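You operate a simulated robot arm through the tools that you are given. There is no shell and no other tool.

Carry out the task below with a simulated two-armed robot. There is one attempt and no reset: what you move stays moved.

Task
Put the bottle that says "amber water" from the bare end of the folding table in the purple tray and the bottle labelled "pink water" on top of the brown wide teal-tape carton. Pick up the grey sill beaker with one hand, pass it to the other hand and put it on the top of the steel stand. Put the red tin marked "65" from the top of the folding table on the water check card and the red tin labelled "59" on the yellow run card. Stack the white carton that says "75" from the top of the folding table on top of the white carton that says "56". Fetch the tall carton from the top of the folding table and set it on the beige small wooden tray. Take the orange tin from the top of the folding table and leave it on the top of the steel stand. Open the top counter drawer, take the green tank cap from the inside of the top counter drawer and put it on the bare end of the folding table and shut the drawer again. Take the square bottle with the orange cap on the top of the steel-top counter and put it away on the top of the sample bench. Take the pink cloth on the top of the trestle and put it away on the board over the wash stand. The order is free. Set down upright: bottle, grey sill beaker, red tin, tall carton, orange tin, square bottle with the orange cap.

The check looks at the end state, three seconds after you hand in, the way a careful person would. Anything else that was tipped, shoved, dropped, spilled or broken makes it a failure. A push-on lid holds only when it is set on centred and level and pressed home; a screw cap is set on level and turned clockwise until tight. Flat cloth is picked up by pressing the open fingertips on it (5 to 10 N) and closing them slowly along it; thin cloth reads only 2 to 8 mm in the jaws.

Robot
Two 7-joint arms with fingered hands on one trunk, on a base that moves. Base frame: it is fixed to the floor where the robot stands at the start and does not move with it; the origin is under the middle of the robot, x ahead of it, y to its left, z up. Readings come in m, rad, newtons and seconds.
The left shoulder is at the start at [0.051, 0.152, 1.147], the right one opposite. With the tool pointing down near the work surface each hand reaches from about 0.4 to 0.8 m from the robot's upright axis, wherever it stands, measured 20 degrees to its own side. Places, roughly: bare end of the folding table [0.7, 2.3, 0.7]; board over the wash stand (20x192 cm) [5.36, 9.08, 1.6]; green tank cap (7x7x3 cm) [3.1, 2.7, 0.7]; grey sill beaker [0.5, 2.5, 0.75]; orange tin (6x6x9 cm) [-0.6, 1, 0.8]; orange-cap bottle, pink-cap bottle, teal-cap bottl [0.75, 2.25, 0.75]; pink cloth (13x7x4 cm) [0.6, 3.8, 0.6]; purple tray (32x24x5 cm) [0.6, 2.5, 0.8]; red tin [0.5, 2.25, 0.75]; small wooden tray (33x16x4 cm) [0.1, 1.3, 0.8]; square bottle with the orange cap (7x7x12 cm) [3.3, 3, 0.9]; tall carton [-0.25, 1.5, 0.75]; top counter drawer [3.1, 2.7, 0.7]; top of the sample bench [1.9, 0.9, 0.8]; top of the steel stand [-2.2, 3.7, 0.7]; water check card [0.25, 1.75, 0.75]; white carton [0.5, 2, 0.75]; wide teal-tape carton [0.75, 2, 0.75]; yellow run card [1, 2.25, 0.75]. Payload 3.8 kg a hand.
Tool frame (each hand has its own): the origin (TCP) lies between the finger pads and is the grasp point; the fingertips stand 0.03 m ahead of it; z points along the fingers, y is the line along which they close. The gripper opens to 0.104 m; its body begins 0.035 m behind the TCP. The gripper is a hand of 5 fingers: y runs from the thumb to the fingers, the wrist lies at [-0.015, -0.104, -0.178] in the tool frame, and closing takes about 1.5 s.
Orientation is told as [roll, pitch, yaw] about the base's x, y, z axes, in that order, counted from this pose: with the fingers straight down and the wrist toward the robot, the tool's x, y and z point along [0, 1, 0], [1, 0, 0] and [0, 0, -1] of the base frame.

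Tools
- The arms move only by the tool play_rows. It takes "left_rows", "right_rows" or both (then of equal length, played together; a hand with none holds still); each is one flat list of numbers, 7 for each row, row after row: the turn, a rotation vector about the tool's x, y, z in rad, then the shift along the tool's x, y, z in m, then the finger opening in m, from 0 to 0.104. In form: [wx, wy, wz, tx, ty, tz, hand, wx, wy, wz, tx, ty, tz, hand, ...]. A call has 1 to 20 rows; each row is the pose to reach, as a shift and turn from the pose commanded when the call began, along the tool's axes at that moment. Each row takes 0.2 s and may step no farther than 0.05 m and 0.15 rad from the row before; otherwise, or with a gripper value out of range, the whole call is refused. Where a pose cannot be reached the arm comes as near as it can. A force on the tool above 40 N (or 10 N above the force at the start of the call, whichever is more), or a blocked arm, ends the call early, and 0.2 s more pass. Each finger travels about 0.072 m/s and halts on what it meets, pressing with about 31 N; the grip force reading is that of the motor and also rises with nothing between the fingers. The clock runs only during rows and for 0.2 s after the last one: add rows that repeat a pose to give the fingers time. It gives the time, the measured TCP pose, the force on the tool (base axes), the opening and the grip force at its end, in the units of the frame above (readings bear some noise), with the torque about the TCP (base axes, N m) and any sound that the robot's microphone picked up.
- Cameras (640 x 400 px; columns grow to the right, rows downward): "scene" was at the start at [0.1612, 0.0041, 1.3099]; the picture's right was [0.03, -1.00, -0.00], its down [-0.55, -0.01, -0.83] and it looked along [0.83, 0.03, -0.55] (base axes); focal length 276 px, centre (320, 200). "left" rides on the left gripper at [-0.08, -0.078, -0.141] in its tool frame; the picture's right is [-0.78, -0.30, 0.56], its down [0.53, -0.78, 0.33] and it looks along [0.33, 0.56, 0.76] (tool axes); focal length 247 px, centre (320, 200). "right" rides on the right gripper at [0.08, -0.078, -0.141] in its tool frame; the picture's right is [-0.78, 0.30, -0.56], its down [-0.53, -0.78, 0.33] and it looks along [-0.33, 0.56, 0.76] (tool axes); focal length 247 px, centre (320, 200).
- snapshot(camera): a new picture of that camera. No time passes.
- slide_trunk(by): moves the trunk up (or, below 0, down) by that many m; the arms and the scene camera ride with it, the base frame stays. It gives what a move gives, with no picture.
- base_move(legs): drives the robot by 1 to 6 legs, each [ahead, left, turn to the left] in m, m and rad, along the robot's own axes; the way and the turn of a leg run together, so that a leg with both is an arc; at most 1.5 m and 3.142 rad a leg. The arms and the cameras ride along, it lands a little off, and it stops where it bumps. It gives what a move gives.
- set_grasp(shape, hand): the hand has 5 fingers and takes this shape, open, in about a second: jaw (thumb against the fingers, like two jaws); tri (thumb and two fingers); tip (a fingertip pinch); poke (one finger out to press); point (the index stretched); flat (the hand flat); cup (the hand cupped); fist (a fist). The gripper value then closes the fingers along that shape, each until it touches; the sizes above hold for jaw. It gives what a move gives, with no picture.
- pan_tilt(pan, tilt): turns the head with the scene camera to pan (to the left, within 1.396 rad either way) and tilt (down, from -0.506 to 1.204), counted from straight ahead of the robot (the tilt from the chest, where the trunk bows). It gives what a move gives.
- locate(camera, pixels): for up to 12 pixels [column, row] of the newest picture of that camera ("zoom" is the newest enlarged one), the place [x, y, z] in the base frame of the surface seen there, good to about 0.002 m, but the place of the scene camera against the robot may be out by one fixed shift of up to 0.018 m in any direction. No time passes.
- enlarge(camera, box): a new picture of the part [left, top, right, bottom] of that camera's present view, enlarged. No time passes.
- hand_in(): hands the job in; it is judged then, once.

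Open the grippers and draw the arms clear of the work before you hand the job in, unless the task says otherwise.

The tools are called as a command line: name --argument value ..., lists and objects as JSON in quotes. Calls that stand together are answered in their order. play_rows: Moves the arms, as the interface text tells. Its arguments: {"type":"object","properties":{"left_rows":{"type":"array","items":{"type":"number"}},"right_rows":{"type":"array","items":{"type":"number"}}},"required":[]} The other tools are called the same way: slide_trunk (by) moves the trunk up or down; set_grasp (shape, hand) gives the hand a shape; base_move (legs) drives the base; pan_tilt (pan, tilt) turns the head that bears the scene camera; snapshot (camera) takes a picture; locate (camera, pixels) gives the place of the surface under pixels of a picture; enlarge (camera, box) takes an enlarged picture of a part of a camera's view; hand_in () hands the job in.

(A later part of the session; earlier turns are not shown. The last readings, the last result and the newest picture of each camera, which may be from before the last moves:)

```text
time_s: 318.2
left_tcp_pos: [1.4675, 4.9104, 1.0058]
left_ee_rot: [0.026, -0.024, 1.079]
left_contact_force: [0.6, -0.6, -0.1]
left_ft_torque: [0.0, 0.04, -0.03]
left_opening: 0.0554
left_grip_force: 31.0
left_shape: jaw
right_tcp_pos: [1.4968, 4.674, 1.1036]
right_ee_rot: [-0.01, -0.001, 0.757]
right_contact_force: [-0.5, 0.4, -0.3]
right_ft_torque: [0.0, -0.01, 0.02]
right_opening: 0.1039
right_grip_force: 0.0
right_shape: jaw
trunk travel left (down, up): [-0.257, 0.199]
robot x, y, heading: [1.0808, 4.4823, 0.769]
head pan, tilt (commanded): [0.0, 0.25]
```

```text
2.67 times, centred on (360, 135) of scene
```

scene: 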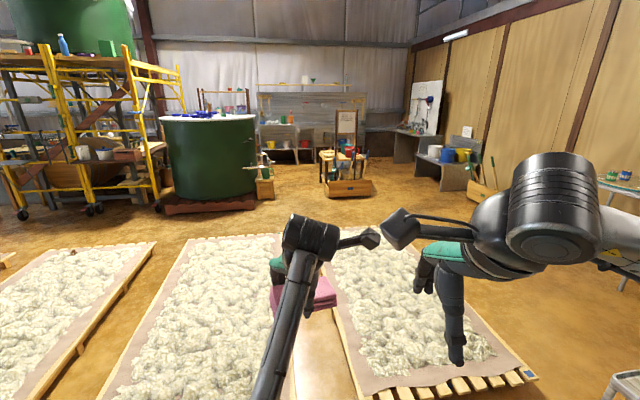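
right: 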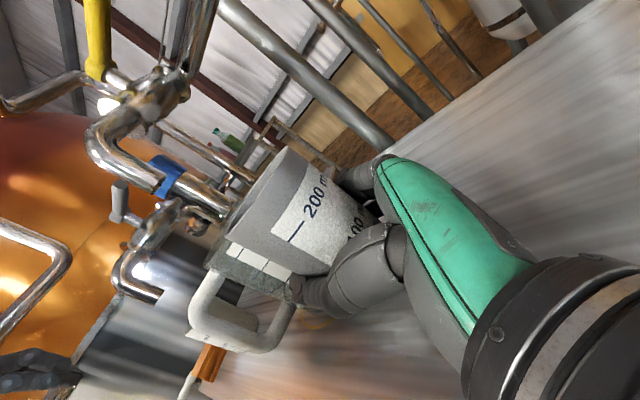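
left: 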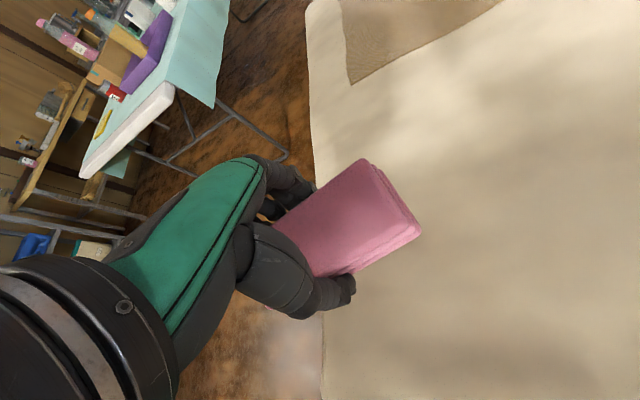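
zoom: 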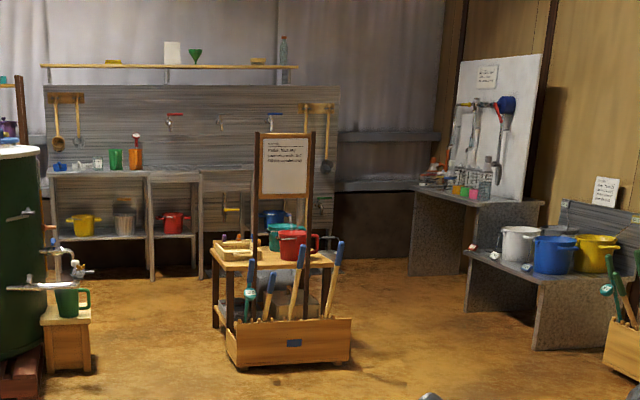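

The shelf board with items is above the wash stand at the far wall. The right route passes by the cart and the counter; I look right to measure that gap.

pan_tilt --pan -1.0 --tilt 0.4

snapshot --camera "scene"

locate --camera "scene" --pixels '[[300, 250], [350, 300], [200, 200], [250, 150], [400, 200], [450, 250], [150, 250], [320, 180], [380, 260], [100, 150], [500, 200], [270, 320]]'

```text
time_s: 319.5
left_tcp_pos: [1.4682, 4.9099, 1.0025]
left_ee_rot: [0.031, -0.022, 1.079]
left_contact_force: [-0.4, 0.0, -0.4]
left_ft_torque: [0.01, 0.01, -0.01]
left_opening: 0.0552
left_grip_force: 31.1
left_shape: jaw
right_tcp_pos: [1.4977, 4.6749, 1.1032]
right_ee_rot: [-0.011, 0.002, 0.758]
right_contact_force: [-0.8, 0.4, -0.1]
right_ft_torque: [0.02, 0.01, 0.02]
right_opening: 0.1037
right_grip_force: 0.0
right_shape: jaw
trunk travel left (down, up): [-0.257, 0.199]
robot x, y, heading: [1.0798, 4.4854, 0.768]
head pan, tilt (commanded): [-1.0, 0.4]
```

```text
taken
```

scene: 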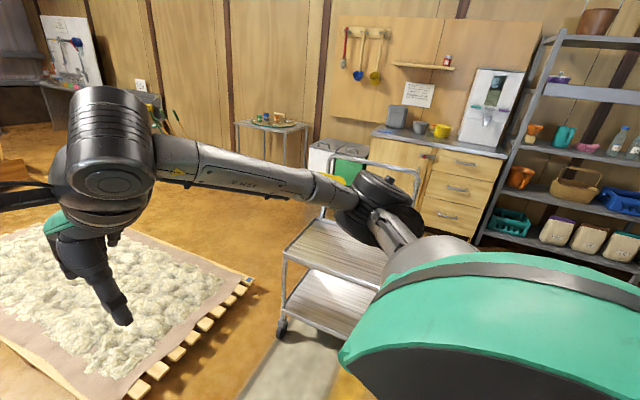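

```text
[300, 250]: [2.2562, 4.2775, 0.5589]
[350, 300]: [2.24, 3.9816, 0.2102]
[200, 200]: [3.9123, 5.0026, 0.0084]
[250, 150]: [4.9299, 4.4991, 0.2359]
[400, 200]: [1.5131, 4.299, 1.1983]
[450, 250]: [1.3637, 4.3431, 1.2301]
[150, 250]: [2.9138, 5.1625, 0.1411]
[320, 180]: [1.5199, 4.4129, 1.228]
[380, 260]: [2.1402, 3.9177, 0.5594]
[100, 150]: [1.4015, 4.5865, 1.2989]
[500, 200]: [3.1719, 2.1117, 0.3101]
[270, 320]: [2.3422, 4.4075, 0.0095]
```

The gap between cart and bed is too narrow, so I go round the cart's south side, in stages.

base_move --legs '[[0, 0, -1.8], [1.25, 0, 0], [0, 0, 0.95]]'

pan_tilt --pan 0.2 --tilt 0.4

snapshot --camera "scene"

locate --camera "scene" --pixels '[[320, 250], [250, 300], [400, 250], [450, 200], [350, 200], [300, 160], [200, 250], [420, 300]]'

```text
time_s: 332.5
left_tcp_pos: [2.2863, 3.3943, 0.9981]
left_ee_rot: [0.036, -0.017, 0.223]
left_contact_force: [1.2, 0.4, -1.2]
left_ft_torque: [0.03, -0.02, -0.03]
left_opening: 0.055
left_grip_force: 30.5
left_shape: jaw
right_tcp_pos: [2.1283, 3.2179, 1.1043]
right_ee_rot: [-0.012, 0.0, -0.102]
right_contact_force: [0.2, 0.4, 0.1]
right_ft_torque: [0.0, 0.0, -0.02]
right_opening: 0.1039
right_grip_force: 0.0
right_shape: jaw
trunk travel left (down, up): [-0.257, 0.199]
robot x, y, heading: [1.7122, 3.407, -0.088]
head pan, tilt (commanded): [-1.0, 0.4]
```

```text
time_s: 333.9
left_tcp_pos: [2.2857, 3.3956, 0.9982]
left_ee_rot: [0.035, -0.016, 0.224]
left_contact_force: [0.1, -0.4, -1.0]
left_ft_torque: [0.02, 0.01, -0.02]
left_opening: 0.0554
left_grip_force: 31.2
left_shape: jaw
right_tcp_pos: [2.1255, 3.2167, 1.1029]
right_ee_rot: [-0.01, -0.001, -0.102]
right_contact_force: [0.0, 0.7, -0.6]
right_ft_torque: [-0.04, 0.02, -0.01]
right_opening: 0.1035
right_grip_force: 0.1
right_shape: jaw
trunk travel left (down, up): [-0.257, 0.199]
robot x, y, heading: [1.7124, 3.4083, -0.086]
head pan, tilt (commanded): [0.201, 0.4]
```

```text
taken
```

scene: 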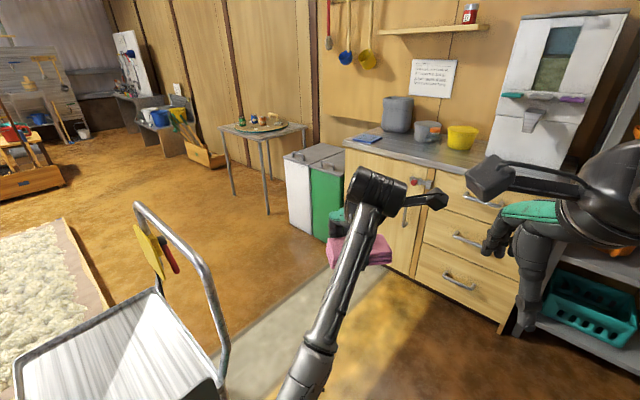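

```text
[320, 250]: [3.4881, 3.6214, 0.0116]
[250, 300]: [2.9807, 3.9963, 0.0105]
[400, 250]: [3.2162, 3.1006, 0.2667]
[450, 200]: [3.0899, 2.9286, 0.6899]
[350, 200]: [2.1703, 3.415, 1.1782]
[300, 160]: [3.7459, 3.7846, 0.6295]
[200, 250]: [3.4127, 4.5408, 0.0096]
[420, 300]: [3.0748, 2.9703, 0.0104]
```

I see the counter; a red tin stands on the wall shelf at (470,12) too. I enlarge that and the counter top.

enlarge --camera "scene" --box '[440, 0, 500, 40]'

enlarge --camera "scene" --box '[330, 80, 530, 220]'

```text
10.00 times, centred on (470, 20) of scene
```

zoom: 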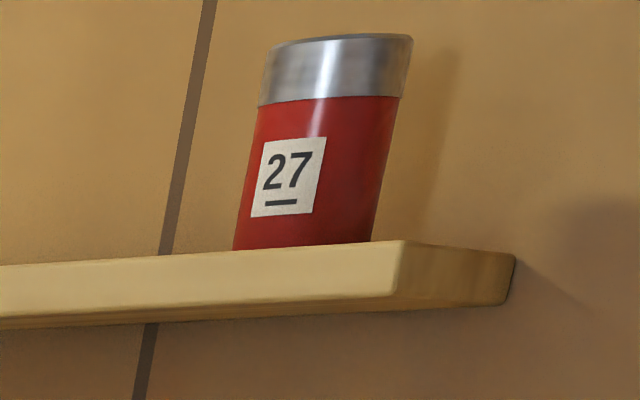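

```text
2.86 times, centred on (430, 150) of scene
```

zoom: 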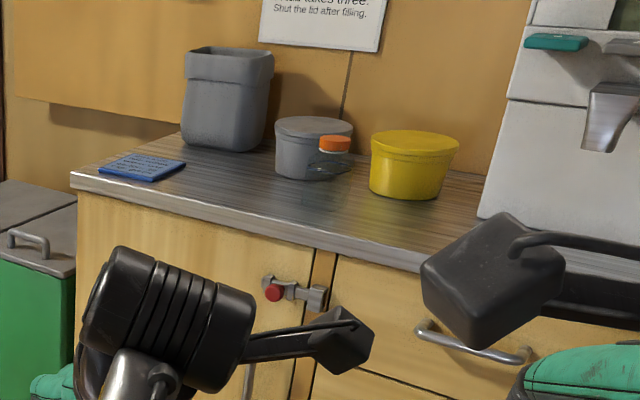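

That tin is "27" (not wanted); the square bottle with the orange cap is the clear one at zoom (335,155). I check the cart handle's position before passing.

locate --camera "scene" --pixels '[[140, 208], [175, 230], [208, 300], [222, 350], [150, 250], [100, 350], [20, 385], [340, 320]]'

```text
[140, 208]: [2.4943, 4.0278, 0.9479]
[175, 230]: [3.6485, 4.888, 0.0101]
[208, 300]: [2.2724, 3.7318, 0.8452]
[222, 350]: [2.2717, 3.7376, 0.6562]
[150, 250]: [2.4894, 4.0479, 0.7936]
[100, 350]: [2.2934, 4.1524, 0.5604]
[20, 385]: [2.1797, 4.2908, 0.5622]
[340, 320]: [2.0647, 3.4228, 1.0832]
```

Cart handle is at (2.27,3.73)–(2.49,4.03). I pass wide of it and head up between cart and bins.

base_move --legs '[[0.9, -0.15, 0], [0, 0, 1.16], [1.4, 0, 0]]'

pan_tilt --pan 0.0 --tilt 0.3

snapshot --camera "scene"

locate --camera "scene" --pixels '[[320, 250], [200, 200], [250, 230], [300, 180], [350, 200], [400, 200], [400, 160], [450, 250], [150, 250], [280, 150], [230, 170], [500, 250]]'

```text
time_s: 348.2
left_tcp_pos: [3.5036, 4.926, 0.9988]
left_ee_rot: [0.037, -0.017, 1.385]
left_contact_force: [-0.1, 0.7, -0.7]
left_ft_torque: [0.02, -0.03, -0.03]
left_opening: 0.0546
left_grip_force: 31.3
left_shape: jaw
right_tcp_pos: [3.6038, 4.7082, 1.1032]
right_ee_rot: [-0.012, 0.001, 1.061]
right_contact_force: [0.1, 0.6, -0.3]
right_ft_torque: [0.01, -0.01, -0.01]
right_opening: 0.1039
right_grip_force: 0.0
right_shape: jaw
trunk travel left (down, up): [-0.257, 0.199]
robot x, y, heading: [3.2622, 4.4032, 1.071]
head pan, tilt (commanded): [0.201, 0.4]
```

```text
time_s: 348.9
left_tcp_pos: [3.5023, 4.927, 0.9977]
left_ee_rot: [0.038, -0.016, 1.385]
left_contact_force: [-0.5, 1.0, -0.5]
left_ft_torque: [0.02, 0.0, -0.01]
left_opening: 0.0549
left_grip_force: 31.0
left_shape: jaw
right_tcp_pos: [3.604, 4.7097, 1.1039]
right_ee_rot: [-0.01, 0.0, 1.061]
right_contact_force: [0.4, -0.7, -0.6]
right_ft_torque: [-0.02, -0.04, 0.03]
right_opening: 0.1039
right_grip_force: 0.0
right_shape: jaw
trunk travel left (down, up): [-0.257, 0.199]
robot x, y, heading: [3.2663, 4.4019, 1.073]
head pan, tilt (commanded): [0.0, 0.3]
```

```text
taken
```

scene: 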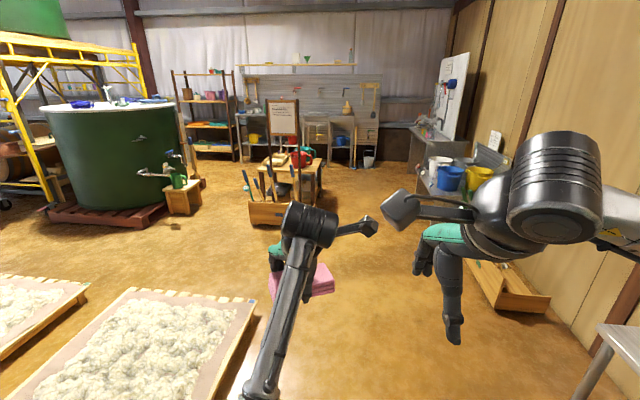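

```text
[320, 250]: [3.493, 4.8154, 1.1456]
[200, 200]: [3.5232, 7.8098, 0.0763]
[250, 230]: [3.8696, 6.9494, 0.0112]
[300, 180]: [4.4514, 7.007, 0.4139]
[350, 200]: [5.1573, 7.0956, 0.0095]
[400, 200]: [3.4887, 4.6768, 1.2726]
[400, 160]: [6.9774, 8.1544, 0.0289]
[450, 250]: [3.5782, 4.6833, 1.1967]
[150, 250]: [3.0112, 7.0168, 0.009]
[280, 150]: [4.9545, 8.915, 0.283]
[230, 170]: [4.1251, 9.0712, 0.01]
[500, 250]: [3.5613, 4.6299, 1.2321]
```

The floor right of the trolley at (5.16,7.1) is clear. I zoom on the wash stand and its board to learn the geometry.

enlarge --camera "scene" --box '[220, 40, 400, 180]'

locate --camera "scene" --pixels '[[240, 66], [353, 65], [300, 66], [320, 66], [330, 100], [340, 120], [370, 125], [310, 120], [265, 110], [345, 150], [370, 165], [300, 90]]'

```text
2.86 times, centred on (310, 110) of scene
```

zoom: 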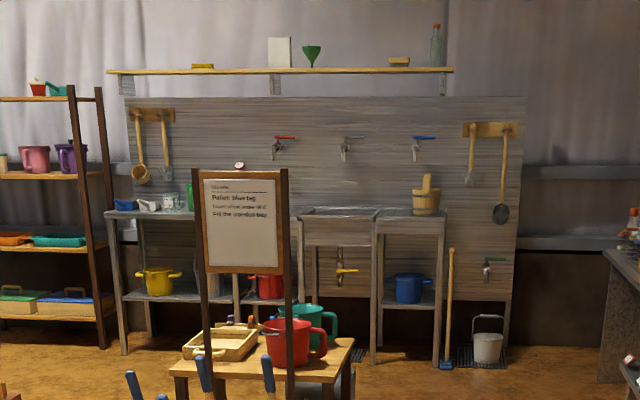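

```text
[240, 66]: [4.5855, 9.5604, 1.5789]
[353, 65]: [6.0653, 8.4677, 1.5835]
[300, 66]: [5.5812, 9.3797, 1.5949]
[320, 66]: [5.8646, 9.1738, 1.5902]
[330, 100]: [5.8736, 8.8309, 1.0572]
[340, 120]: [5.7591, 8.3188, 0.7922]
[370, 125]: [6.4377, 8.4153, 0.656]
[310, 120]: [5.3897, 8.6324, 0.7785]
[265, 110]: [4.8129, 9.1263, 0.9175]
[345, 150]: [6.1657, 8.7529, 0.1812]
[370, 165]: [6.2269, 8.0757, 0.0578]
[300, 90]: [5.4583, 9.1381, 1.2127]
```

The board's front edge runs from (4.59,9.56) to (6.07,8.47) at z≈1.575; the stand's counter juts 0.26 m in front. I look at the right side obstacles to choose the lane past the trolley.

pan_tilt --pan -0.25 --tilt 0.2

snapshot --camera "scene"

locate --camera "scene" --pixels '[[240, 190], [260, 175], [300, 160], [330, 180], [345, 210], [360, 165], [340, 160], [320, 200], [290, 175], [370, 190], [320, 150], [385, 215]]'

```text
time_s: 349.7
left_tcp_pos: [3.5023, 4.9266, 0.9972]
left_ee_rot: [0.038, -0.017, 1.385]
left_contact_force: [0.3, -0.7, -1.2]
left_ft_torque: [0.02, 0.0, 0.04]
left_opening: 0.0546
left_grip_force: 31.1
left_shape: jaw
right_tcp_pos: [3.6046, 4.7089, 1.1029]
right_ee_rot: [-0.01, 0.001, 1.06]
right_contact_force: [-0.1, 0.3, 0.3]
right_ft_torque: [0.03, -0.01, 0.01]
right_opening: 0.104
right_grip_force: 0.1
right_shape: jaw
trunk travel left (down, up): [-0.257, 0.199]
robot x, y, heading: [3.2617, 4.4014, 1.072]
head pan, tilt (commanded): [-0.25, 0.201]
```

```text
taken
```

scene: 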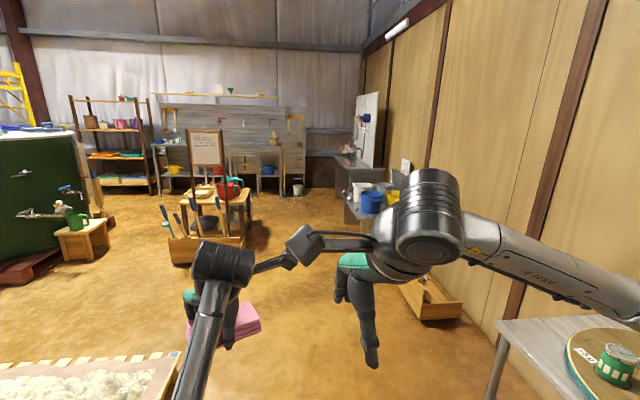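

```text
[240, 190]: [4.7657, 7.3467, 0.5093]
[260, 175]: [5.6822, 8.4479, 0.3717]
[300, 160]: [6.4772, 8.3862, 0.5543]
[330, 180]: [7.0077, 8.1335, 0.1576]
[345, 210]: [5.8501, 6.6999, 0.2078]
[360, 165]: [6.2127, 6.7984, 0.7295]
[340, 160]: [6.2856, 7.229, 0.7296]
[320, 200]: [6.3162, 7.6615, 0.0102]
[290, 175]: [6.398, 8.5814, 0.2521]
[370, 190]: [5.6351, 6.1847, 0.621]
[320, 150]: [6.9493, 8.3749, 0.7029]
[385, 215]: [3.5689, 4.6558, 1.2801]
```

The lane between trolley (x≤4.8) and bench (x≥5.6) is ~0.8 m wide. I drive through it toward the wash stand.

base_move --legs '[[0, 0, -0.285], [1.13, 0, 0], [1.13, 0, 0], [0, 0, 0.46], [1.25, 0, 0], [0, 0, -0.31]]'

pan_tilt --pan 0.0 --tilt 0.2

snapshot --camera "scene"

```text
time_s: 369.9
left_tcp_pos: [5.5084, 7.6922, 0.9966]
left_ee_rot: [0.036, -0.016, 1.259]
left_contact_force: [-0.6, 0.5, 0.2]
left_ft_torque: [0.0, 0.01, 0.01]
left_opening: 0.0546
left_grip_force: 30.4
left_shape: jaw
right_tcp_pos: [5.5812, 7.4619, 1.104]
right_ee_rot: [-0.011, 0.0, 0.937]
right_contact_force: [1.3, 0.2, 0.3]
right_ft_torque: [0.02, 0.01, 0.0]
right_opening: 0.1037
right_grip_force: 0.1
right_shape: jaw
trunk travel left (down, up): [-0.257, 0.199]
robot x, y, heading: [5.2014, 7.2003, 0.952]
head pan, tilt (commanded): [-0.25, 0.201]
```

```text
time_s: 370.7
left_tcp_pos: [5.5082, 7.6912, 0.9978]
left_ee_rot: [0.039, -0.018, 1.262]
left_contact_force: [-0.8, -0.2, -1.0]
left_ft_torque: [0.0, -0.02, -0.02]
left_opening: 0.0546
left_grip_force: 31.2
left_shape: jaw
right_tcp_pos: [5.5812, 7.4619, 1.1022]
right_ee_rot: [-0.01, 0.0, 0.936]
right_contact_force: [1.1, -0.2, -1.2]
right_ft_torque: [0.01, -0.01, 0.0]
right_opening: 0.1039
right_grip_force: 0.0
right_shape: jaw
trunk travel left (down, up): [-0.257, 0.199]
robot x, y, heading: [5.2019, 7.2037, 0.951]
head pan, tilt (commanded): [0.0, 0.201]
```

```text
taken
```

scene: 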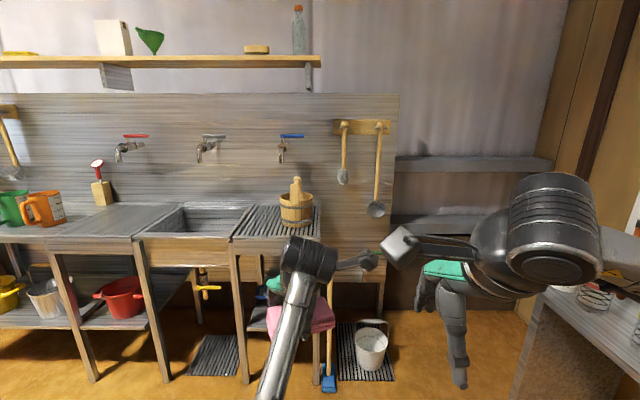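

The board is ahead-left; the gap between funnel (150,40) and sponge (256,50) is free. I locate its front edge and the stand's counter edge.

locate --camera "scene" --pixels '[[205, 60], [205, 66], [165, 60], [243, 60], [320, 62], [205, 145], [190, 235], [240, 240], [320, 235], [60, 245], [150, 42], [256, 50]]'

```text
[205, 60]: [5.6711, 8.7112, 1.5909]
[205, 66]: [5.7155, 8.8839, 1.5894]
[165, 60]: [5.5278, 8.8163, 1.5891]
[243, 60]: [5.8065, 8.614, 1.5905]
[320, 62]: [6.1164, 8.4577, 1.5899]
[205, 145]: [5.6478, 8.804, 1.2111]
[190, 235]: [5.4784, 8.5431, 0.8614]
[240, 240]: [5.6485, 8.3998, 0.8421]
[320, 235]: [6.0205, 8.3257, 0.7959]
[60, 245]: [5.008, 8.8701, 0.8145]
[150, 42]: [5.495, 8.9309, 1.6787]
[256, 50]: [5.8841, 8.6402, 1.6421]
```

Target on the board ≈(5.72,8.78), z≈1.59. I raise the trunk to its top first, checking both hands.

slide_trunk --by 0.195

play_rows --left_rows '[0, 0, 0.1, 0.02, -0.03, 0, 0, 0, 0, 0.2, 0.05, -0.06, 0, 0, 0, 0, 0.3, 0.08, -0.08, 0, 0, 0, 0, 0.3, 0.1, -0.1, 0, 0, 0, 0, 0.3, 0.1, -0.1, 0, 0]'

```text
time_s: 372.8
left_tcp_pos: [5.4957, 7.7081, 1.1943]
left_ee_rot: [0.063, -0.037, 1.284]
left_contact_force: [0.1, 0.2, -2.0]
left_ft_torque: [-0.04, 0.01, -0.04]
left_opening: 0.055
left_grip_force: 30.7
left_shape: jaw
right_tcp_pos: [5.5808, 7.4617, 1.298]
right_ee_rot: [-0.01, 0.001, 0.935]
right_contact_force: [-0.7, 0.2, -0.1]
right_ft_torque: [0.01, 0.0, -0.01]
right_opening: 0.1039
right_grip_force: 0.0
right_shape: jaw
trunk travel left (down, up): [-0.452, 0.004]
robot x, y, heading: [5.2018, 7.2022, 0.953]
head pan, tilt (commanded): [0.0, 0.201]
```

```text
time_s: 374.2
left_tcp_pos: [5.3854, 7.6507, 1.2446]
left_ee_rot: [0.065, -0.123, 0.975]
left_contact_force: [-0.4, 0.2, -1.5]
left_ft_torque: [0.0, 0.01, 0.01]
left_opening: 0.0542
left_grip_force: 30.8
left_shape: jaw
right_tcp_pos: [5.5814, 7.4636, 1.2978]
right_ee_rot: [-0.011, 0.002, 0.937]
right_contact_force: [-0.1, -0.1, 0.4]
right_ft_torque: [0.01, 0.01, 0.01]
right_opening: 0.1039
right_grip_force: 0.1
right_shape: jaw
trunk travel left (down, up): [-0.452, 0.004]
robot x, y, heading: [5.2068, 7.202, 0.946]
head pan, tilt (commanded): [0.0, 0.201]
stopped in row 5 (left hand): the arm was blocked; the commanded pose is now the measured one
```

The left arm reports being blocked; I look at what it touches.

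pan_tilt --pan 0.4 --tilt 0.6

snapshot --camera "scene"

```text
time_s: 375.1
left_tcp_pos: [5.3854, 7.6496, 1.2453]
left_ee_rot: [0.064, -0.124, 0.974]
left_contact_force: [1.4, -0.3, -0.9]
left_ft_torque: [0.0, 0.0, 0.01]
left_opening: 0.0543
left_grip_force: 30.5
left_shape: jaw
right_tcp_pos: [5.581, 7.462, 1.2981]
right_ee_rot: [-0.011, 0.0, 0.935]
right_contact_force: [0.8, -0.1, 0.2]
right_ft_torque: [-0.01, 0.0, 0.03]
right_opening: 0.1039
right_grip_force: 0.1
right_shape: jaw
trunk travel left (down, up): [-0.452, 0.004]
robot x, y, heading: [5.2042, 7.1997, 0.947]
head pan, tilt (commanded): [0.4, 0.6]
```

```text
taken
```

scene: 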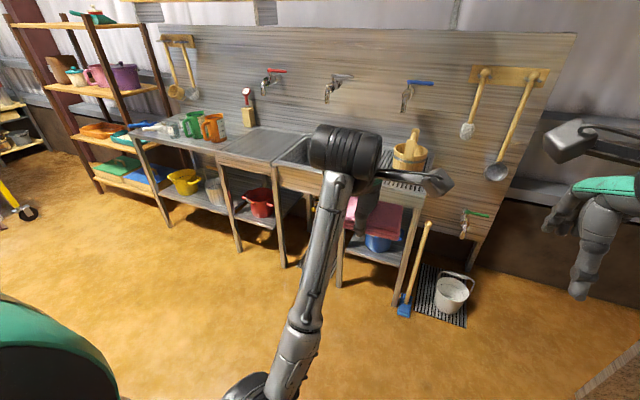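

The elbow is tucked against my chest. I move the hand outward to the left and raise it step by step while tilting the fingers forward.

play_rows --left_rows '[-0.04, 0, 0, 0.03, 0.01, -0.02, 0, -0.08, 0, 0, 0.06, 0.02, -0.04, 0, -0.14, 0, 0, 0.09, 0.02, -0.07, 0, -0.2, 0, 0, 0.1, 0.02, -0.1, 0, -0.26, 0, 0, 0.1, 0.02, -0.13, 0, -0.32, 0, 0, 0.1, 0.02, -0.16, 0, -0.38, 0, 0, 0.1, 0.02, -0.19, 0, -0.44, 0, 0, 0.1, 0.02, -0.22, 0, -0.44, 0, 0, 0.1, 0.02, -0.22, 0]'

snapshot --camera "scene"

```text
time_s: 377.1
left_tcp_pos: [5.3108, 7.693, 1.4715]
left_ee_rot: [0.074, -0.562, 0.943]
left_contact_force: [0.0, -0.1, -0.5]
left_ft_torque: [0.02, -0.02, 0.03]
left_opening: 0.0544
left_grip_force: 31.3
left_shape: jaw
right_tcp_pos: [5.5815, 7.4617, 1.2986]
right_ee_rot: [-0.011, 0.0, 0.936]
right_contact_force: [-0.6, -0.7, 0.1]
right_ft_torque: [0.0, -0.01, 0.02]
right_opening: 0.1038
right_grip_force: 0.0
right_shape: jaw
trunk travel left (down, up): [-0.452, 0.004]
robot x, y, heading: [5.2047, 7.205, 0.945]
head pan, tilt (commanded): [0.4, 0.6]
```

```text
taken
```

scene: 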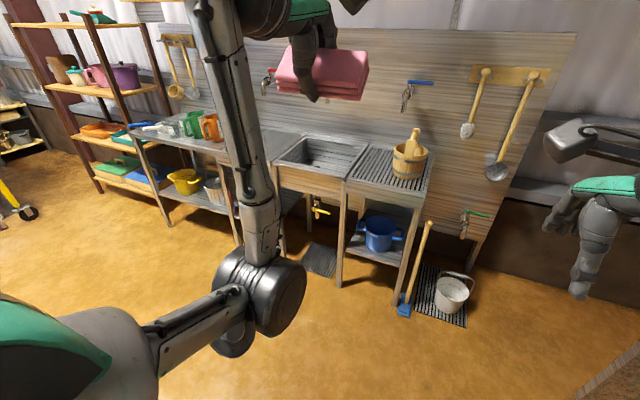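

Good progress (z 1.47, tilt 0.56). I continue up to z≈1.70 with tilt ≈0.9.

play_rows --left_rows '[-0.057, 0, 0, 0, 0.02, -0.0325, 0, -0.114, 0, 0, 0, 0.04, -0.065, 0, -0.171, 0, 0, 0, 0.061, -0.0975, 0, -0.228, 0, 0, 0, 0.082, -0.13, 0, -0.285, 0, 0, 0, 0.102, -0.1625, 0, -0.34, 0, 0, 0, 0.1226, -0.1946, 0, -0.34, 0, 0, 0, 0.1226, -0.1946, 0]'

pan_tilt --pan 0.3 --tilt 0.0

snapshot --camera "scene"

```text
time_s: 378.7
left_tcp_pos: [5.3209, 7.6843, 1.7013]
left_ee_rot: [0.098, -0.9, 0.903]
left_contact_force: [0.2, -0.3, -0.2]
left_ft_torque: [0.02, 0.02, -0.02]
left_opening: 0.0545
left_grip_force: 31.0
left_shape: jaw
right_tcp_pos: [5.5801, 7.4626, 1.2989]
right_ee_rot: [-0.01, 0.001, 0.933]
right_contact_force: [-0.3, 0.0, -1.1]
right_ft_torque: [0.0, 0.0, -0.02]
right_opening: 0.1037
right_grip_force: 0.1
right_shape: jaw
trunk travel left (down, up): [-0.452, 0.004]
robot x, y, heading: [5.2044, 7.2018, 0.942]
head pan, tilt (commanded): [0.4, 0.6]
```

```text
time_s: 379.7
left_tcp_pos: [5.3227, 7.6835, 1.701]
left_ee_rot: [0.097, -0.901, 0.904]
left_contact_force: [0.3, 0.1, -0.6]
left_ft_torque: [-0.02, 0.03, -0.02]
left_opening: 0.0542
left_grip_force: 31.0
left_shape: jaw
right_tcp_pos: [5.5798, 7.4617, 1.2994]
right_ee_rot: [-0.011, 0.0, 0.937]
right_contact_force: [2.1, -0.6, -0.1]
right_ft_torque: [0.02, 0.03, -0.01]
right_opening: 0.1038
right_grip_force: 0.1
right_shape: jaw
trunk travel left (down, up): [-0.452, 0.004]
robot x, y, heading: [5.2061, 7.1997, 0.951]
head pan, tilt (commanded): [0.3, 0.0]
```

```text
taken
```

scene: 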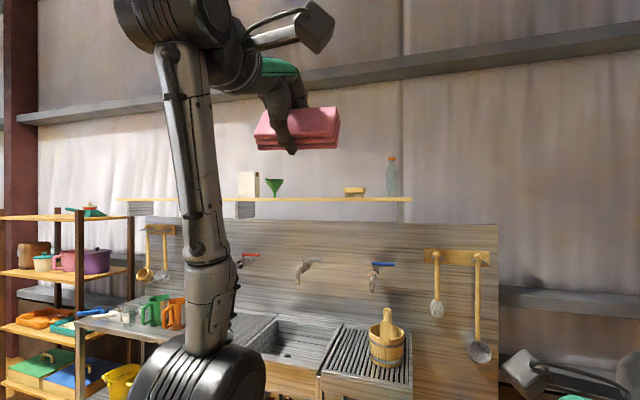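

The hand is above board height (1.70). I drive to the stand, stopping with the cloth just short of the board's edge.

base_move --legs '[[0.78, 0.32, -0.005]]'

pan_tilt --pan 0.25 --tilt -0.1

snapshot --camera "scene"

snapshot --camera "left"

```text
time_s: 381.9
left_tcp_pos: [5.3473, 7.927, 1.704]
left_ee_rot: [0.097, -0.909, 1.0]
left_contact_force: [-0.6, -0.3, -0.1]
left_ft_torque: [0.03, 0.0, -0.02]
left_opening: 0.0543
left_grip_force: 30.7
left_shape: jaw
right_tcp_pos: [5.6264, 7.7359, 1.3017]
right_ee_rot: [-0.012, -0.008, 1.03]
right_contact_force: [-0.6, 0.0, 0.6]
right_ft_torque: [0.01, -0.02, -0.03]
right_opening: 0.1037
right_grip_force: 0.1
right_shape: jaw
trunk travel left (down, up): [-0.452, 0.004]
robot x, y, heading: [5.2838, 7.448, 1.042]
head pan, tilt (commanded): [0.3, 0.0]
stopped in leg 1: the robot was blocked; the commanded pose is now the measured one
```

```text
time_s: 382.5
left_tcp_pos: [5.351, 7.9328, 1.7021]
left_ee_rot: [0.098, -0.905, 0.999]
left_contact_force: [-0.3, -0.4, -0.9]
left_ft_torque: [0.05, 0.0, -0.04]
left_opening: 0.0545
left_grip_force: 31.3
left_shape: jaw
right_tcp_pos: [5.632, 7.7389, 1.2998]
right_ee_rot: [-0.01, -0.002, 1.03]
right_contact_force: [0.4, 0.4, 0.2]
right_ft_torque: [0.05, -0.03, 0.0]
right_opening: 0.1038
right_grip_force: 0.1
right_shape: jaw
trunk travel left (down, up): [-0.452, 0.004]
robot x, y, heading: [5.2849, 7.4504, 1.042]
head pan, tilt (commanded): [0.25, -0.099]
```

```text
taken
```

scene: 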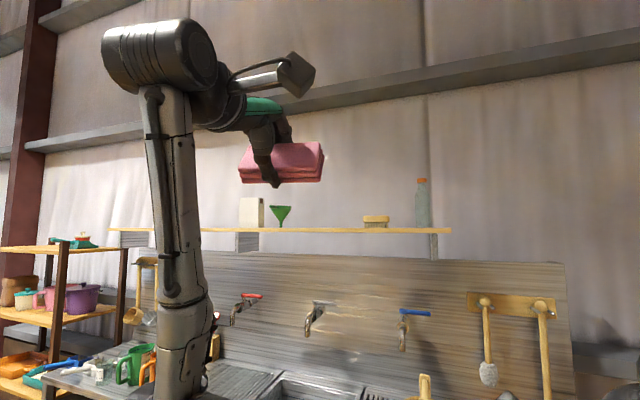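

```text
taken
```

left: 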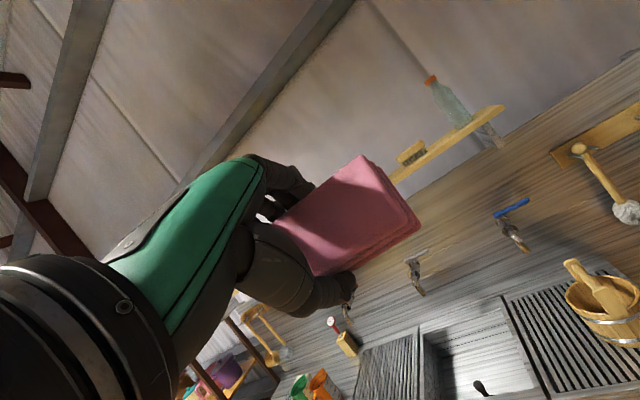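

The base bumped something on its left (likely the trolley). I look left to check.

pan_tilt --pan 1.35 --tilt 0.7

snapshot --camera "scene"

locate --camera "scene" --pixels '[[300, 200], [250, 250], [350, 150], [200, 200], [400, 200], [300, 300], [150, 250], [320, 120]]'

```text
time_s: 383.9
left_tcp_pos: [5.3528, 7.9368, 1.7017]
left_ee_rot: [0.099, -0.902, 0.999]
left_contact_force: [0.0, -1.5, -0.7]
left_ft_torque: [-0.03, 0.03, -0.01]
left_opening: 0.0543
left_grip_force: 31.0
left_shape: jaw
right_tcp_pos: [5.6334, 7.743, 1.2988]
right_ee_rot: [-0.011, -0.001, 1.029]
right_contact_force: [-0.4, -1.0, -0.2]
right_ft_torque: [-0.01, 0.0, 0.01]
right_opening: 0.1036
right_grip_force: 0.0
right_shape: jaw
trunk travel left (down, up): [-0.452, 0.004]
robot x, y, heading: [5.2822, 7.4464, 1.046]
head pan, tilt (commanded): [1.349, 0.7]
```

```text
taken
```

scene: 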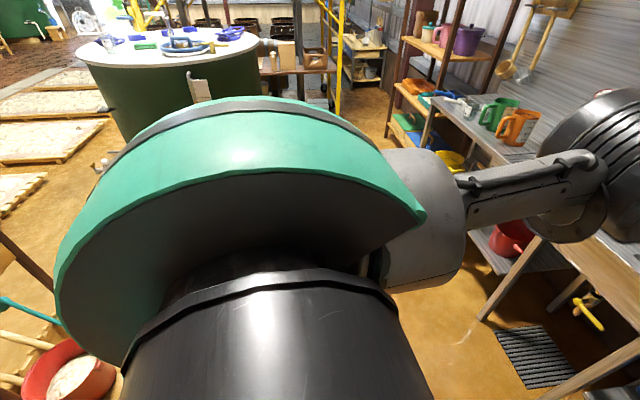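

```text
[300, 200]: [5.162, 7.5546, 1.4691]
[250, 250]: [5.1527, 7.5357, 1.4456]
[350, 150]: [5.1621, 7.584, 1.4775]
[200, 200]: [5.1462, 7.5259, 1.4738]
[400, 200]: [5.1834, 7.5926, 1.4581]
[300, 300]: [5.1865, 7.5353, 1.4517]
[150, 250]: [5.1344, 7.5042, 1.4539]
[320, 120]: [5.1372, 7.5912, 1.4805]
```

The trolley is right beside me. I slide away to the right, straighten, then go forward to the stand.

base_move --legs '[[0.03, -0.14, 0], [0, 0, -0.11]]'

snapshot --camera "scene"

```text
time_s: 385.8
left_tcp_pos: [5.5388, 7.8846, 1.7015]
left_ee_rot: [0.094, -0.902, 0.895]
left_contact_force: [0.3, 0.0, -0.1]
left_ft_torque: [-0.01, -0.03, -0.05]
left_opening: 0.0544
left_grip_force: 30.8
left_shape: jaw
right_tcp_pos: [5.7961, 7.6585, 1.2985]
right_ee_rot: [-0.014, -0.001, 0.922]
right_contact_force: [0.0, -0.6, 0.2]
right_ft_torque: [0.03, 0.02, 0.02]
right_opening: 0.1038
right_grip_force: 0.0
right_shape: jaw
trunk travel left (down, up): [-0.452, 0.004]
robot x, y, heading: [5.4186, 7.401, 0.937]
head pan, tilt (commanded): [1.349, 0.7]
```

```text
taken
```

scene: 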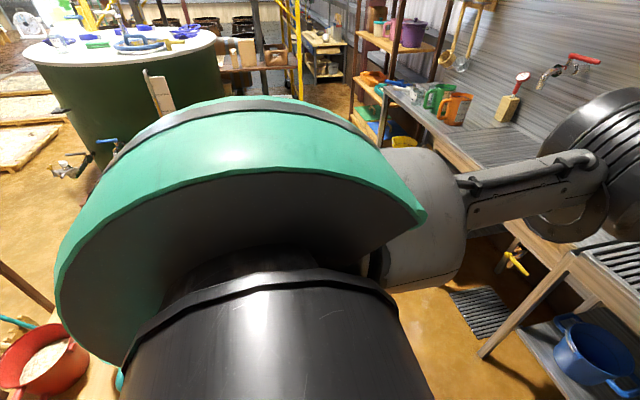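

Clear of the trolley. I go forward 0.5 m, then shift left along the stand.

base_move --legs '[[0.5, 0.03, 0], [0.05, 0.33, 0]]'

pan_tilt --pan 0.2 --tilt -0.1

snapshot --camera "scene"

snapshot --camera "left"

```text
time_s: 390.5
left_tcp_pos: [5.5823, 8.536, 1.7022]
left_ee_rot: [0.102, -0.903, 0.886]
left_contact_force: [-0.2, 0.1, -0.6]
left_ft_torque: [-0.02, 0.06, 0.0]
left_opening: 0.0546
left_grip_force: 30.9
left_shape: jaw
right_tcp_pos: [5.8376, 8.312, 1.2985]
right_ee_rot: [-0.009, -0.001, 0.921]
right_contact_force: [0.8, -0.1, -0.3]
right_ft_torque: [0.03, 0.0, -0.01]
right_opening: 0.1038
right_grip_force: 0.1
right_shape: jaw
trunk travel left (down, up): [-0.452, 0.004]
robot x, y, heading: [5.4522, 8.0574, 0.928]
head pan, tilt (commanded): [1.349, 0.7]
```

```text
time_s: 391.9
left_tcp_pos: [5.5787, 8.5389, 1.7007]
left_ee_rot: [0.1, -0.902, 0.888]
left_contact_force: [0.0, -0.8, -1.6]
left_ft_torque: [-0.02, 0.04, -0.03]
left_opening: 0.0542
left_grip_force: 30.8
left_shape: jaw
right_tcp_pos: [5.836, 8.3152, 1.2983]
right_ee_rot: [-0.01, 0.002, 0.92]
right_contact_force: [-0.8, -0.2, 0.7]
right_ft_torque: [0.02, 0.01, -0.02]
right_opening: 0.1039
right_grip_force: 0.2
right_shape: jaw
trunk travel left (down, up): [-0.452, 0.004]
robot x, y, heading: [5.4567, 8.0588, 0.936]
head pan, tilt (commanded): [0.201, -0.099]
```

```text
taken
```

scene: 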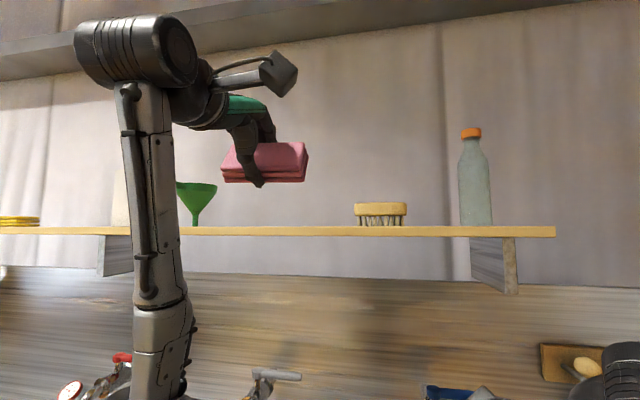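

```text
taken
```

left: 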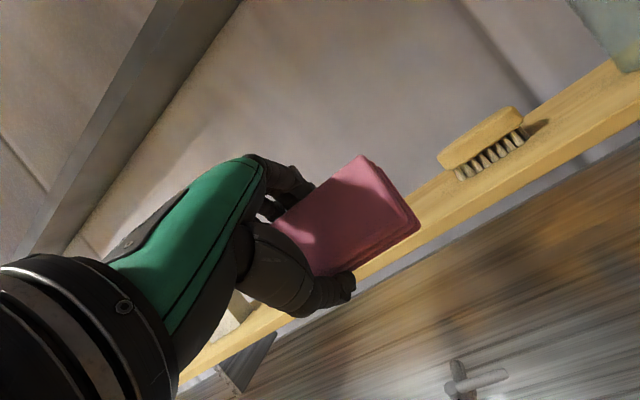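

The left wrist camera sees the board's top and the brush. I locate the board's top surface and edges.

locate --camera "left" --pixels '[[440, 200], [460, 195], [430, 225], [560, 140], [480, 190], [545, 120], [260, 325], [230, 350], [490, 175], [600, 95]]'

locate --camera "scene" --pixels '[[300, 231], [200, 231], [400, 231], [355, 215], [195, 215]]'

```text
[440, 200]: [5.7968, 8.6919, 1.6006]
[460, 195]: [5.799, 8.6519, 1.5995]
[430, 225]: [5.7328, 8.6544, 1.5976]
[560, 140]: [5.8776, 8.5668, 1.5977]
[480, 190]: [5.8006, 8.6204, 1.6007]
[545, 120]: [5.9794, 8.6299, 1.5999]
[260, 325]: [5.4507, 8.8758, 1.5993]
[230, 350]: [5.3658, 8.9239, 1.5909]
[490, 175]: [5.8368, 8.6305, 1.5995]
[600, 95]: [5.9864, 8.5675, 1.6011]
```

```text
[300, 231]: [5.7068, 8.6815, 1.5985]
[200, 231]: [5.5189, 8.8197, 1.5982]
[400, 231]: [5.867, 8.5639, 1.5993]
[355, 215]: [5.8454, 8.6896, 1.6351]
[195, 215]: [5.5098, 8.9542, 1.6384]
```

Board top z=1.600; free strip between funnel and brush. I move the base 13 cm closer, then extend the cloth over the board.

base_move --legs '[[0.13, 0, 0]]'

```text
time_s: 393.2
left_tcp_pos: [5.6469, 8.6333, 1.698]
left_ee_rot: [0.097, -0.896, 0.895]
left_contact_force: [0.6, 1.8, -1.7]
left_ft_torque: [-0.03, 0.05, 0.01]
left_opening: 0.0544
left_grip_force: 30.9
left_shape: jaw
right_tcp_pos: [5.9023, 8.4076, 1.2962]
right_ee_rot: [-0.009, 0.004, 0.926]
right_contact_force: [-0.2, -0.2, 0.4]
right_ft_torque: [-0.01, 0.01, 0.02]
right_opening: 0.1037
right_grip_force: 0.0
right_shape: jaw
trunk travel left (down, up): [-0.452, 0.004]
robot x, y, heading: [5.5246, 8.1455, 0.938]
head pan, tilt (commanded): [0.201, -0.099]
stopped in leg 1: the robot was blocked; the commanded pose is now the measured one
```

Stopped by the stand's leg after 11 cm; enough. I back off 1 cm and extend the arm 16 cm forward over the board at the same height.

base_move --legs '[[-0.012, 0, 0]]'

play_rows --left_rows '[0, -0.02, 0, 0.0133, 0.0208, 0.0263, 0, 0, -0.04, 0, 0.0266, 0.0416, 0.0525, 0, 0, -0.06, 0, 0.04, 0.0624, 0.0788, 0, 0, -0.08, 0, 0.0532, 0.0832, 0.105, 0, 0, -0.097, 0, 0.0665, 0.104, 0.1313, 0, 0, -0.097, 0, 0.0665, 0.104, 0.1313, 0]'

snapshot --camera "left"

snapshot --camera "scene"

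```text
time_s: 393.9
left_tcp_pos: [5.6421, 8.624, 1.6988]
left_ee_rot: [0.098, -0.893, 0.894]
left_contact_force: [0.5, 0.7, -0.3]
left_ft_torque: [-0.01, 0.04, 0.04]
left_opening: 0.0544
left_grip_force: 31.0
left_shape: jaw
right_tcp_pos: [5.8966, 8.3973, 1.296]
right_ee_rot: [-0.012, 0.007, 0.925]
right_contact_force: [1.3, -0.1, 0.1]
right_ft_torque: [-0.03, 0.06, 0.03]
right_opening: 0.104
right_grip_force: 0.0
right_shape: jaw
trunk travel left (down, up): [-0.452, 0.004]
robot x, y, heading: [5.5167, 8.1366, 0.938]
head pan, tilt (commanded): [0.201, -0.099]
```

```text
time_s: 395.3
left_tcp_pos: [5.676, 8.7923, 1.7033]
left_ee_rot: [0.0, -0.899, 0.893]
left_contact_force: [-0.3, 0.7, -0.2]
left_ft_torque: [-0.01, 0.0, 0.0]
left_opening: 0.0541
left_grip_force: 30.6
left_shape: jaw
right_tcp_pos: [5.8936, 8.3951, 1.2971]
right_ee_rot: [-0.01, 0.002, 0.926]
right_contact_force: [-0.2, -0.1, 0.2]
right_ft_torque: [-0.03, -0.02, 0.0]
right_opening: 0.1037
right_grip_force: 0.1
right_shape: jaw
trunk travel left (down, up): [-0.452, 0.004]
robot x, y, heading: [5.514, 8.1357, 0.935]
head pan, tilt (commanded): [0.201, -0.099]
```

```text
taken
```

left: 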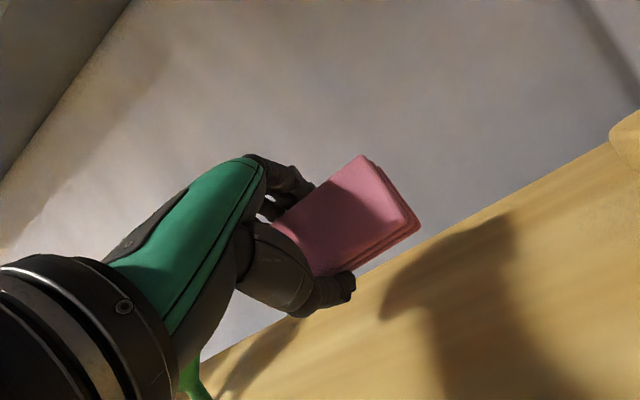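

```text
taken
```

scene: 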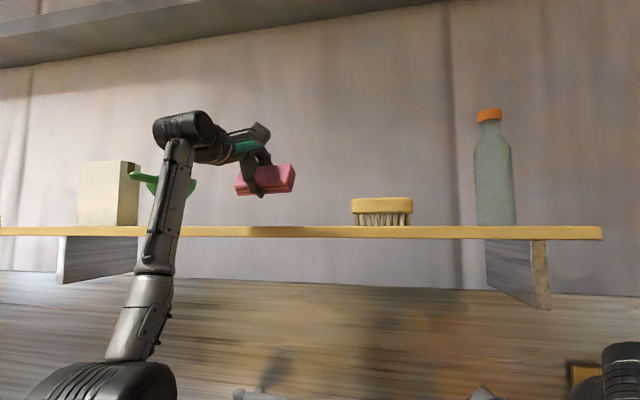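

The cloth is over the board (b≈0.07). I lower about 5 cm and slightly forward until its lower edge touches.

play_rows --left_rows '[0, 0, 0, 0, -0.01, 0.015, 0, 0, 0, 0, 0, -0.02, 0.028, 0, 0, 0, 0, 0, -0.028, 0.038, 0, 0, 0, 0, 0, -0.0338, 0.0459, 0, 0, 0, 0, 0, -0.0338, 0.0459, 0]'

snapshot --camera "left"

enlarge --camera "scene" --box '[180, 130, 360, 260]'

```text
time_s: 396.5
left_tcp_pos: [5.6848, 8.8046, 1.6501]
left_ee_rot: [0.001, -0.9, 0.892]
left_contact_force: [-0.6, -0.6, -0.3]
left_ft_torque: [0.04, 0.01, -0.02]
left_opening: 0.054
left_grip_force: 30.7
left_shape: jaw
right_tcp_pos: [5.8927, 8.3929, 1.2985]
right_ee_rot: [-0.011, 0.002, 0.925]
right_contact_force: [0.0, -0.2, 0.1]
right_ft_torque: [0.03, 0.01, 0.02]
right_opening: 0.1038
right_grip_force: 0.2
right_shape: jaw
trunk travel left (down, up): [-0.452, 0.004]
robot x, y, heading: [5.5154, 8.1345, 0.94]
head pan, tilt (commanded): [0.201, -0.099]
```

```text
taken
```

left: 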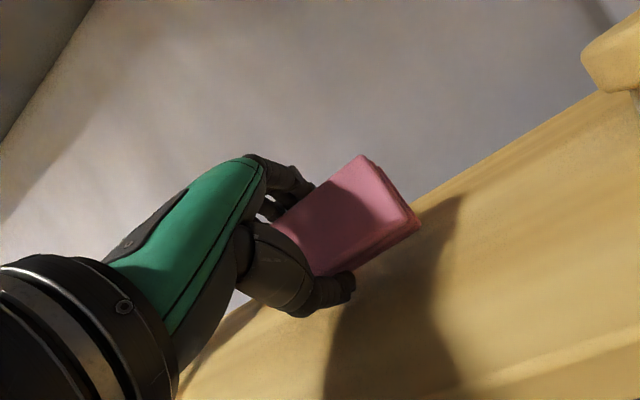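

```text
3.08 times, centred on (270, 195) of scene
```

zoom: 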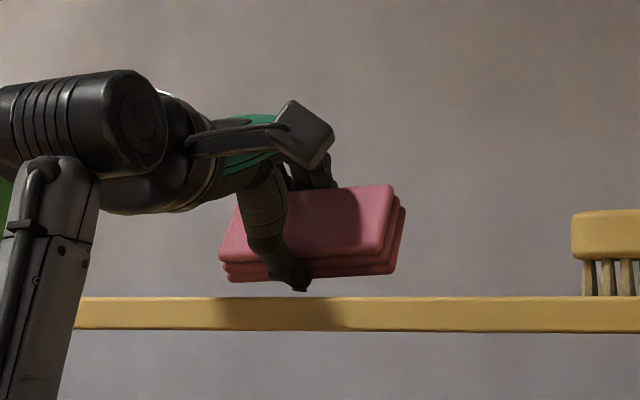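

About 1.5 cm above the board. I lower until contact.

play_rows --left_rows '[0, 0, 0, 0, -0.006, 0.005, 0, 0, 0, 0, 0, -0.012, 0.0095, 0, 0, 0, 0, 0, -0.016, 0.0125, 0, 0, 0, 0, 0, -0.016, 0.0125, 0]'

snapshot --camera "left"

```text
time_s: 397.5
left_tcp_pos: [5.6812, 8.7996, 1.6367]
left_ee_rot: [0.0, -0.915, 0.895]
left_contact_force: [-1.4, 8.0, 35.9]
left_ft_torque: [0.11, -0.22, 0.08]
left_opening: 0.0554
left_grip_force: 30.6
left_shape: jaw
right_tcp_pos: [5.8908, 8.3904, 1.2991]
right_ee_rot: [-0.01, -0.001, 0.926]
right_contact_force: [0.6, 0.2, -0.8]
right_ft_torque: [0.03, -0.01, -0.02]
right_opening: 0.1039
right_grip_force: 0.0
right_shape: jaw
trunk travel left (down, up): [-0.452, 0.004]
robot x, y, heading: [5.5117, 8.1379, 0.939]
head pan, tilt (commanded): [0.201, -0.099]
```

```text
taken
```

left: 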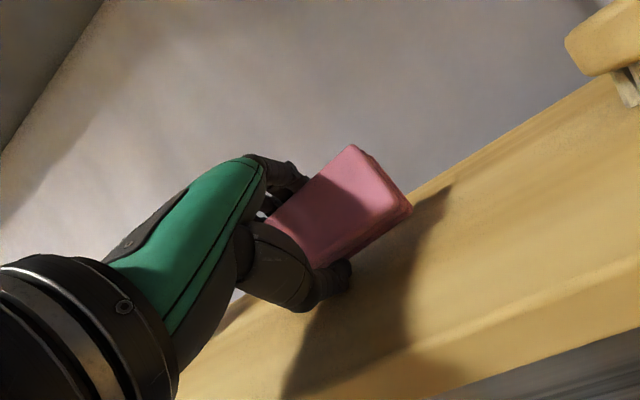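

Firm contact (36 N through the thumb). I ease up while opening so the cloth drops onto the board.

play_rows --left_rows '[0, 0, 0, 0, 0.0047, -0.0037, 0, 0, 0, 0, 0, 0.0055, -0.0044, 0.062, 0, 0, 0, 0, 0.0086, -0.0068, 0.072, 0, 0, 0, 0, 0.0125, -0.01, 0.085, 0, 0, 0, 0, 0.0165, -0.013, 0.104, 0, 0, 0, 0, 0.0165, -0.013, 0.104, 0, 0, 0, 0, 0.0165, -0.013, 0.104]'

snapshot --camera "left"

enlarge --camera "scene" --box '[180, 130, 360, 260]'

```text
time_s: 399.1
left_tcp_pos: [5.6855, 8.8009, 1.6511]
left_ee_rot: [0.002, -0.901, 0.893]
left_contact_force: [2.4, 1.6, 13.3]
left_ft_torque: [0.04, -0.18, 0.02]
left_opening: 0.0982
left_grip_force: 0.1
left_shape: jaw
right_tcp_pos: [5.8932, 8.3912, 1.2989]
right_ee_rot: [-0.008, 0.0, 0.925]
right_contact_force: [0.1, -1.1, -0.1]
right_ft_torque: [0.01, -0.03, 0.0]
right_opening: 0.104
right_grip_force: 0.0
right_shape: jaw
trunk travel left (down, up): [-0.452, 0.004]
robot x, y, heading: [5.5154, 8.1374, 0.938]
head pan, tilt (commanded): [0.201, -0.099]
```

```text
taken
```

left: 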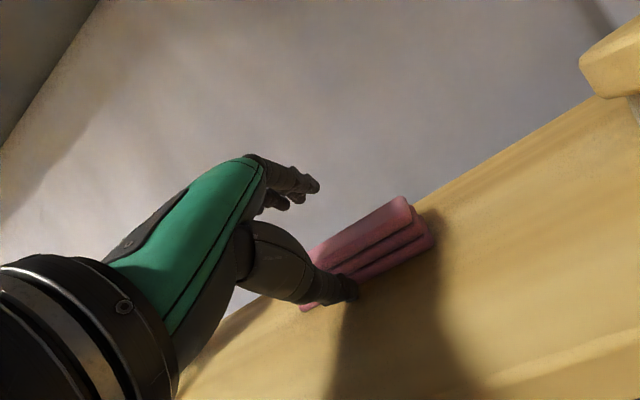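

```text
3.08 times, centred on (270, 195) of scene
```

zoom: 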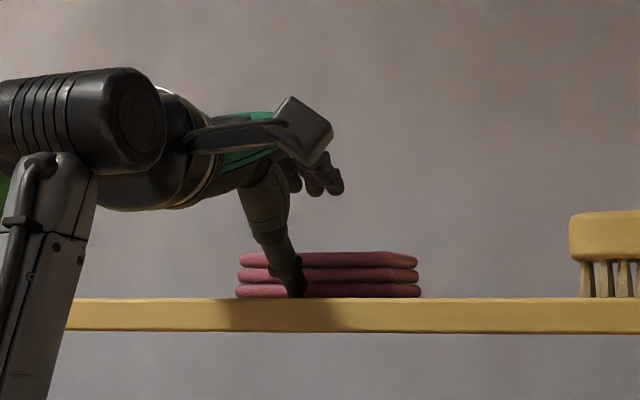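

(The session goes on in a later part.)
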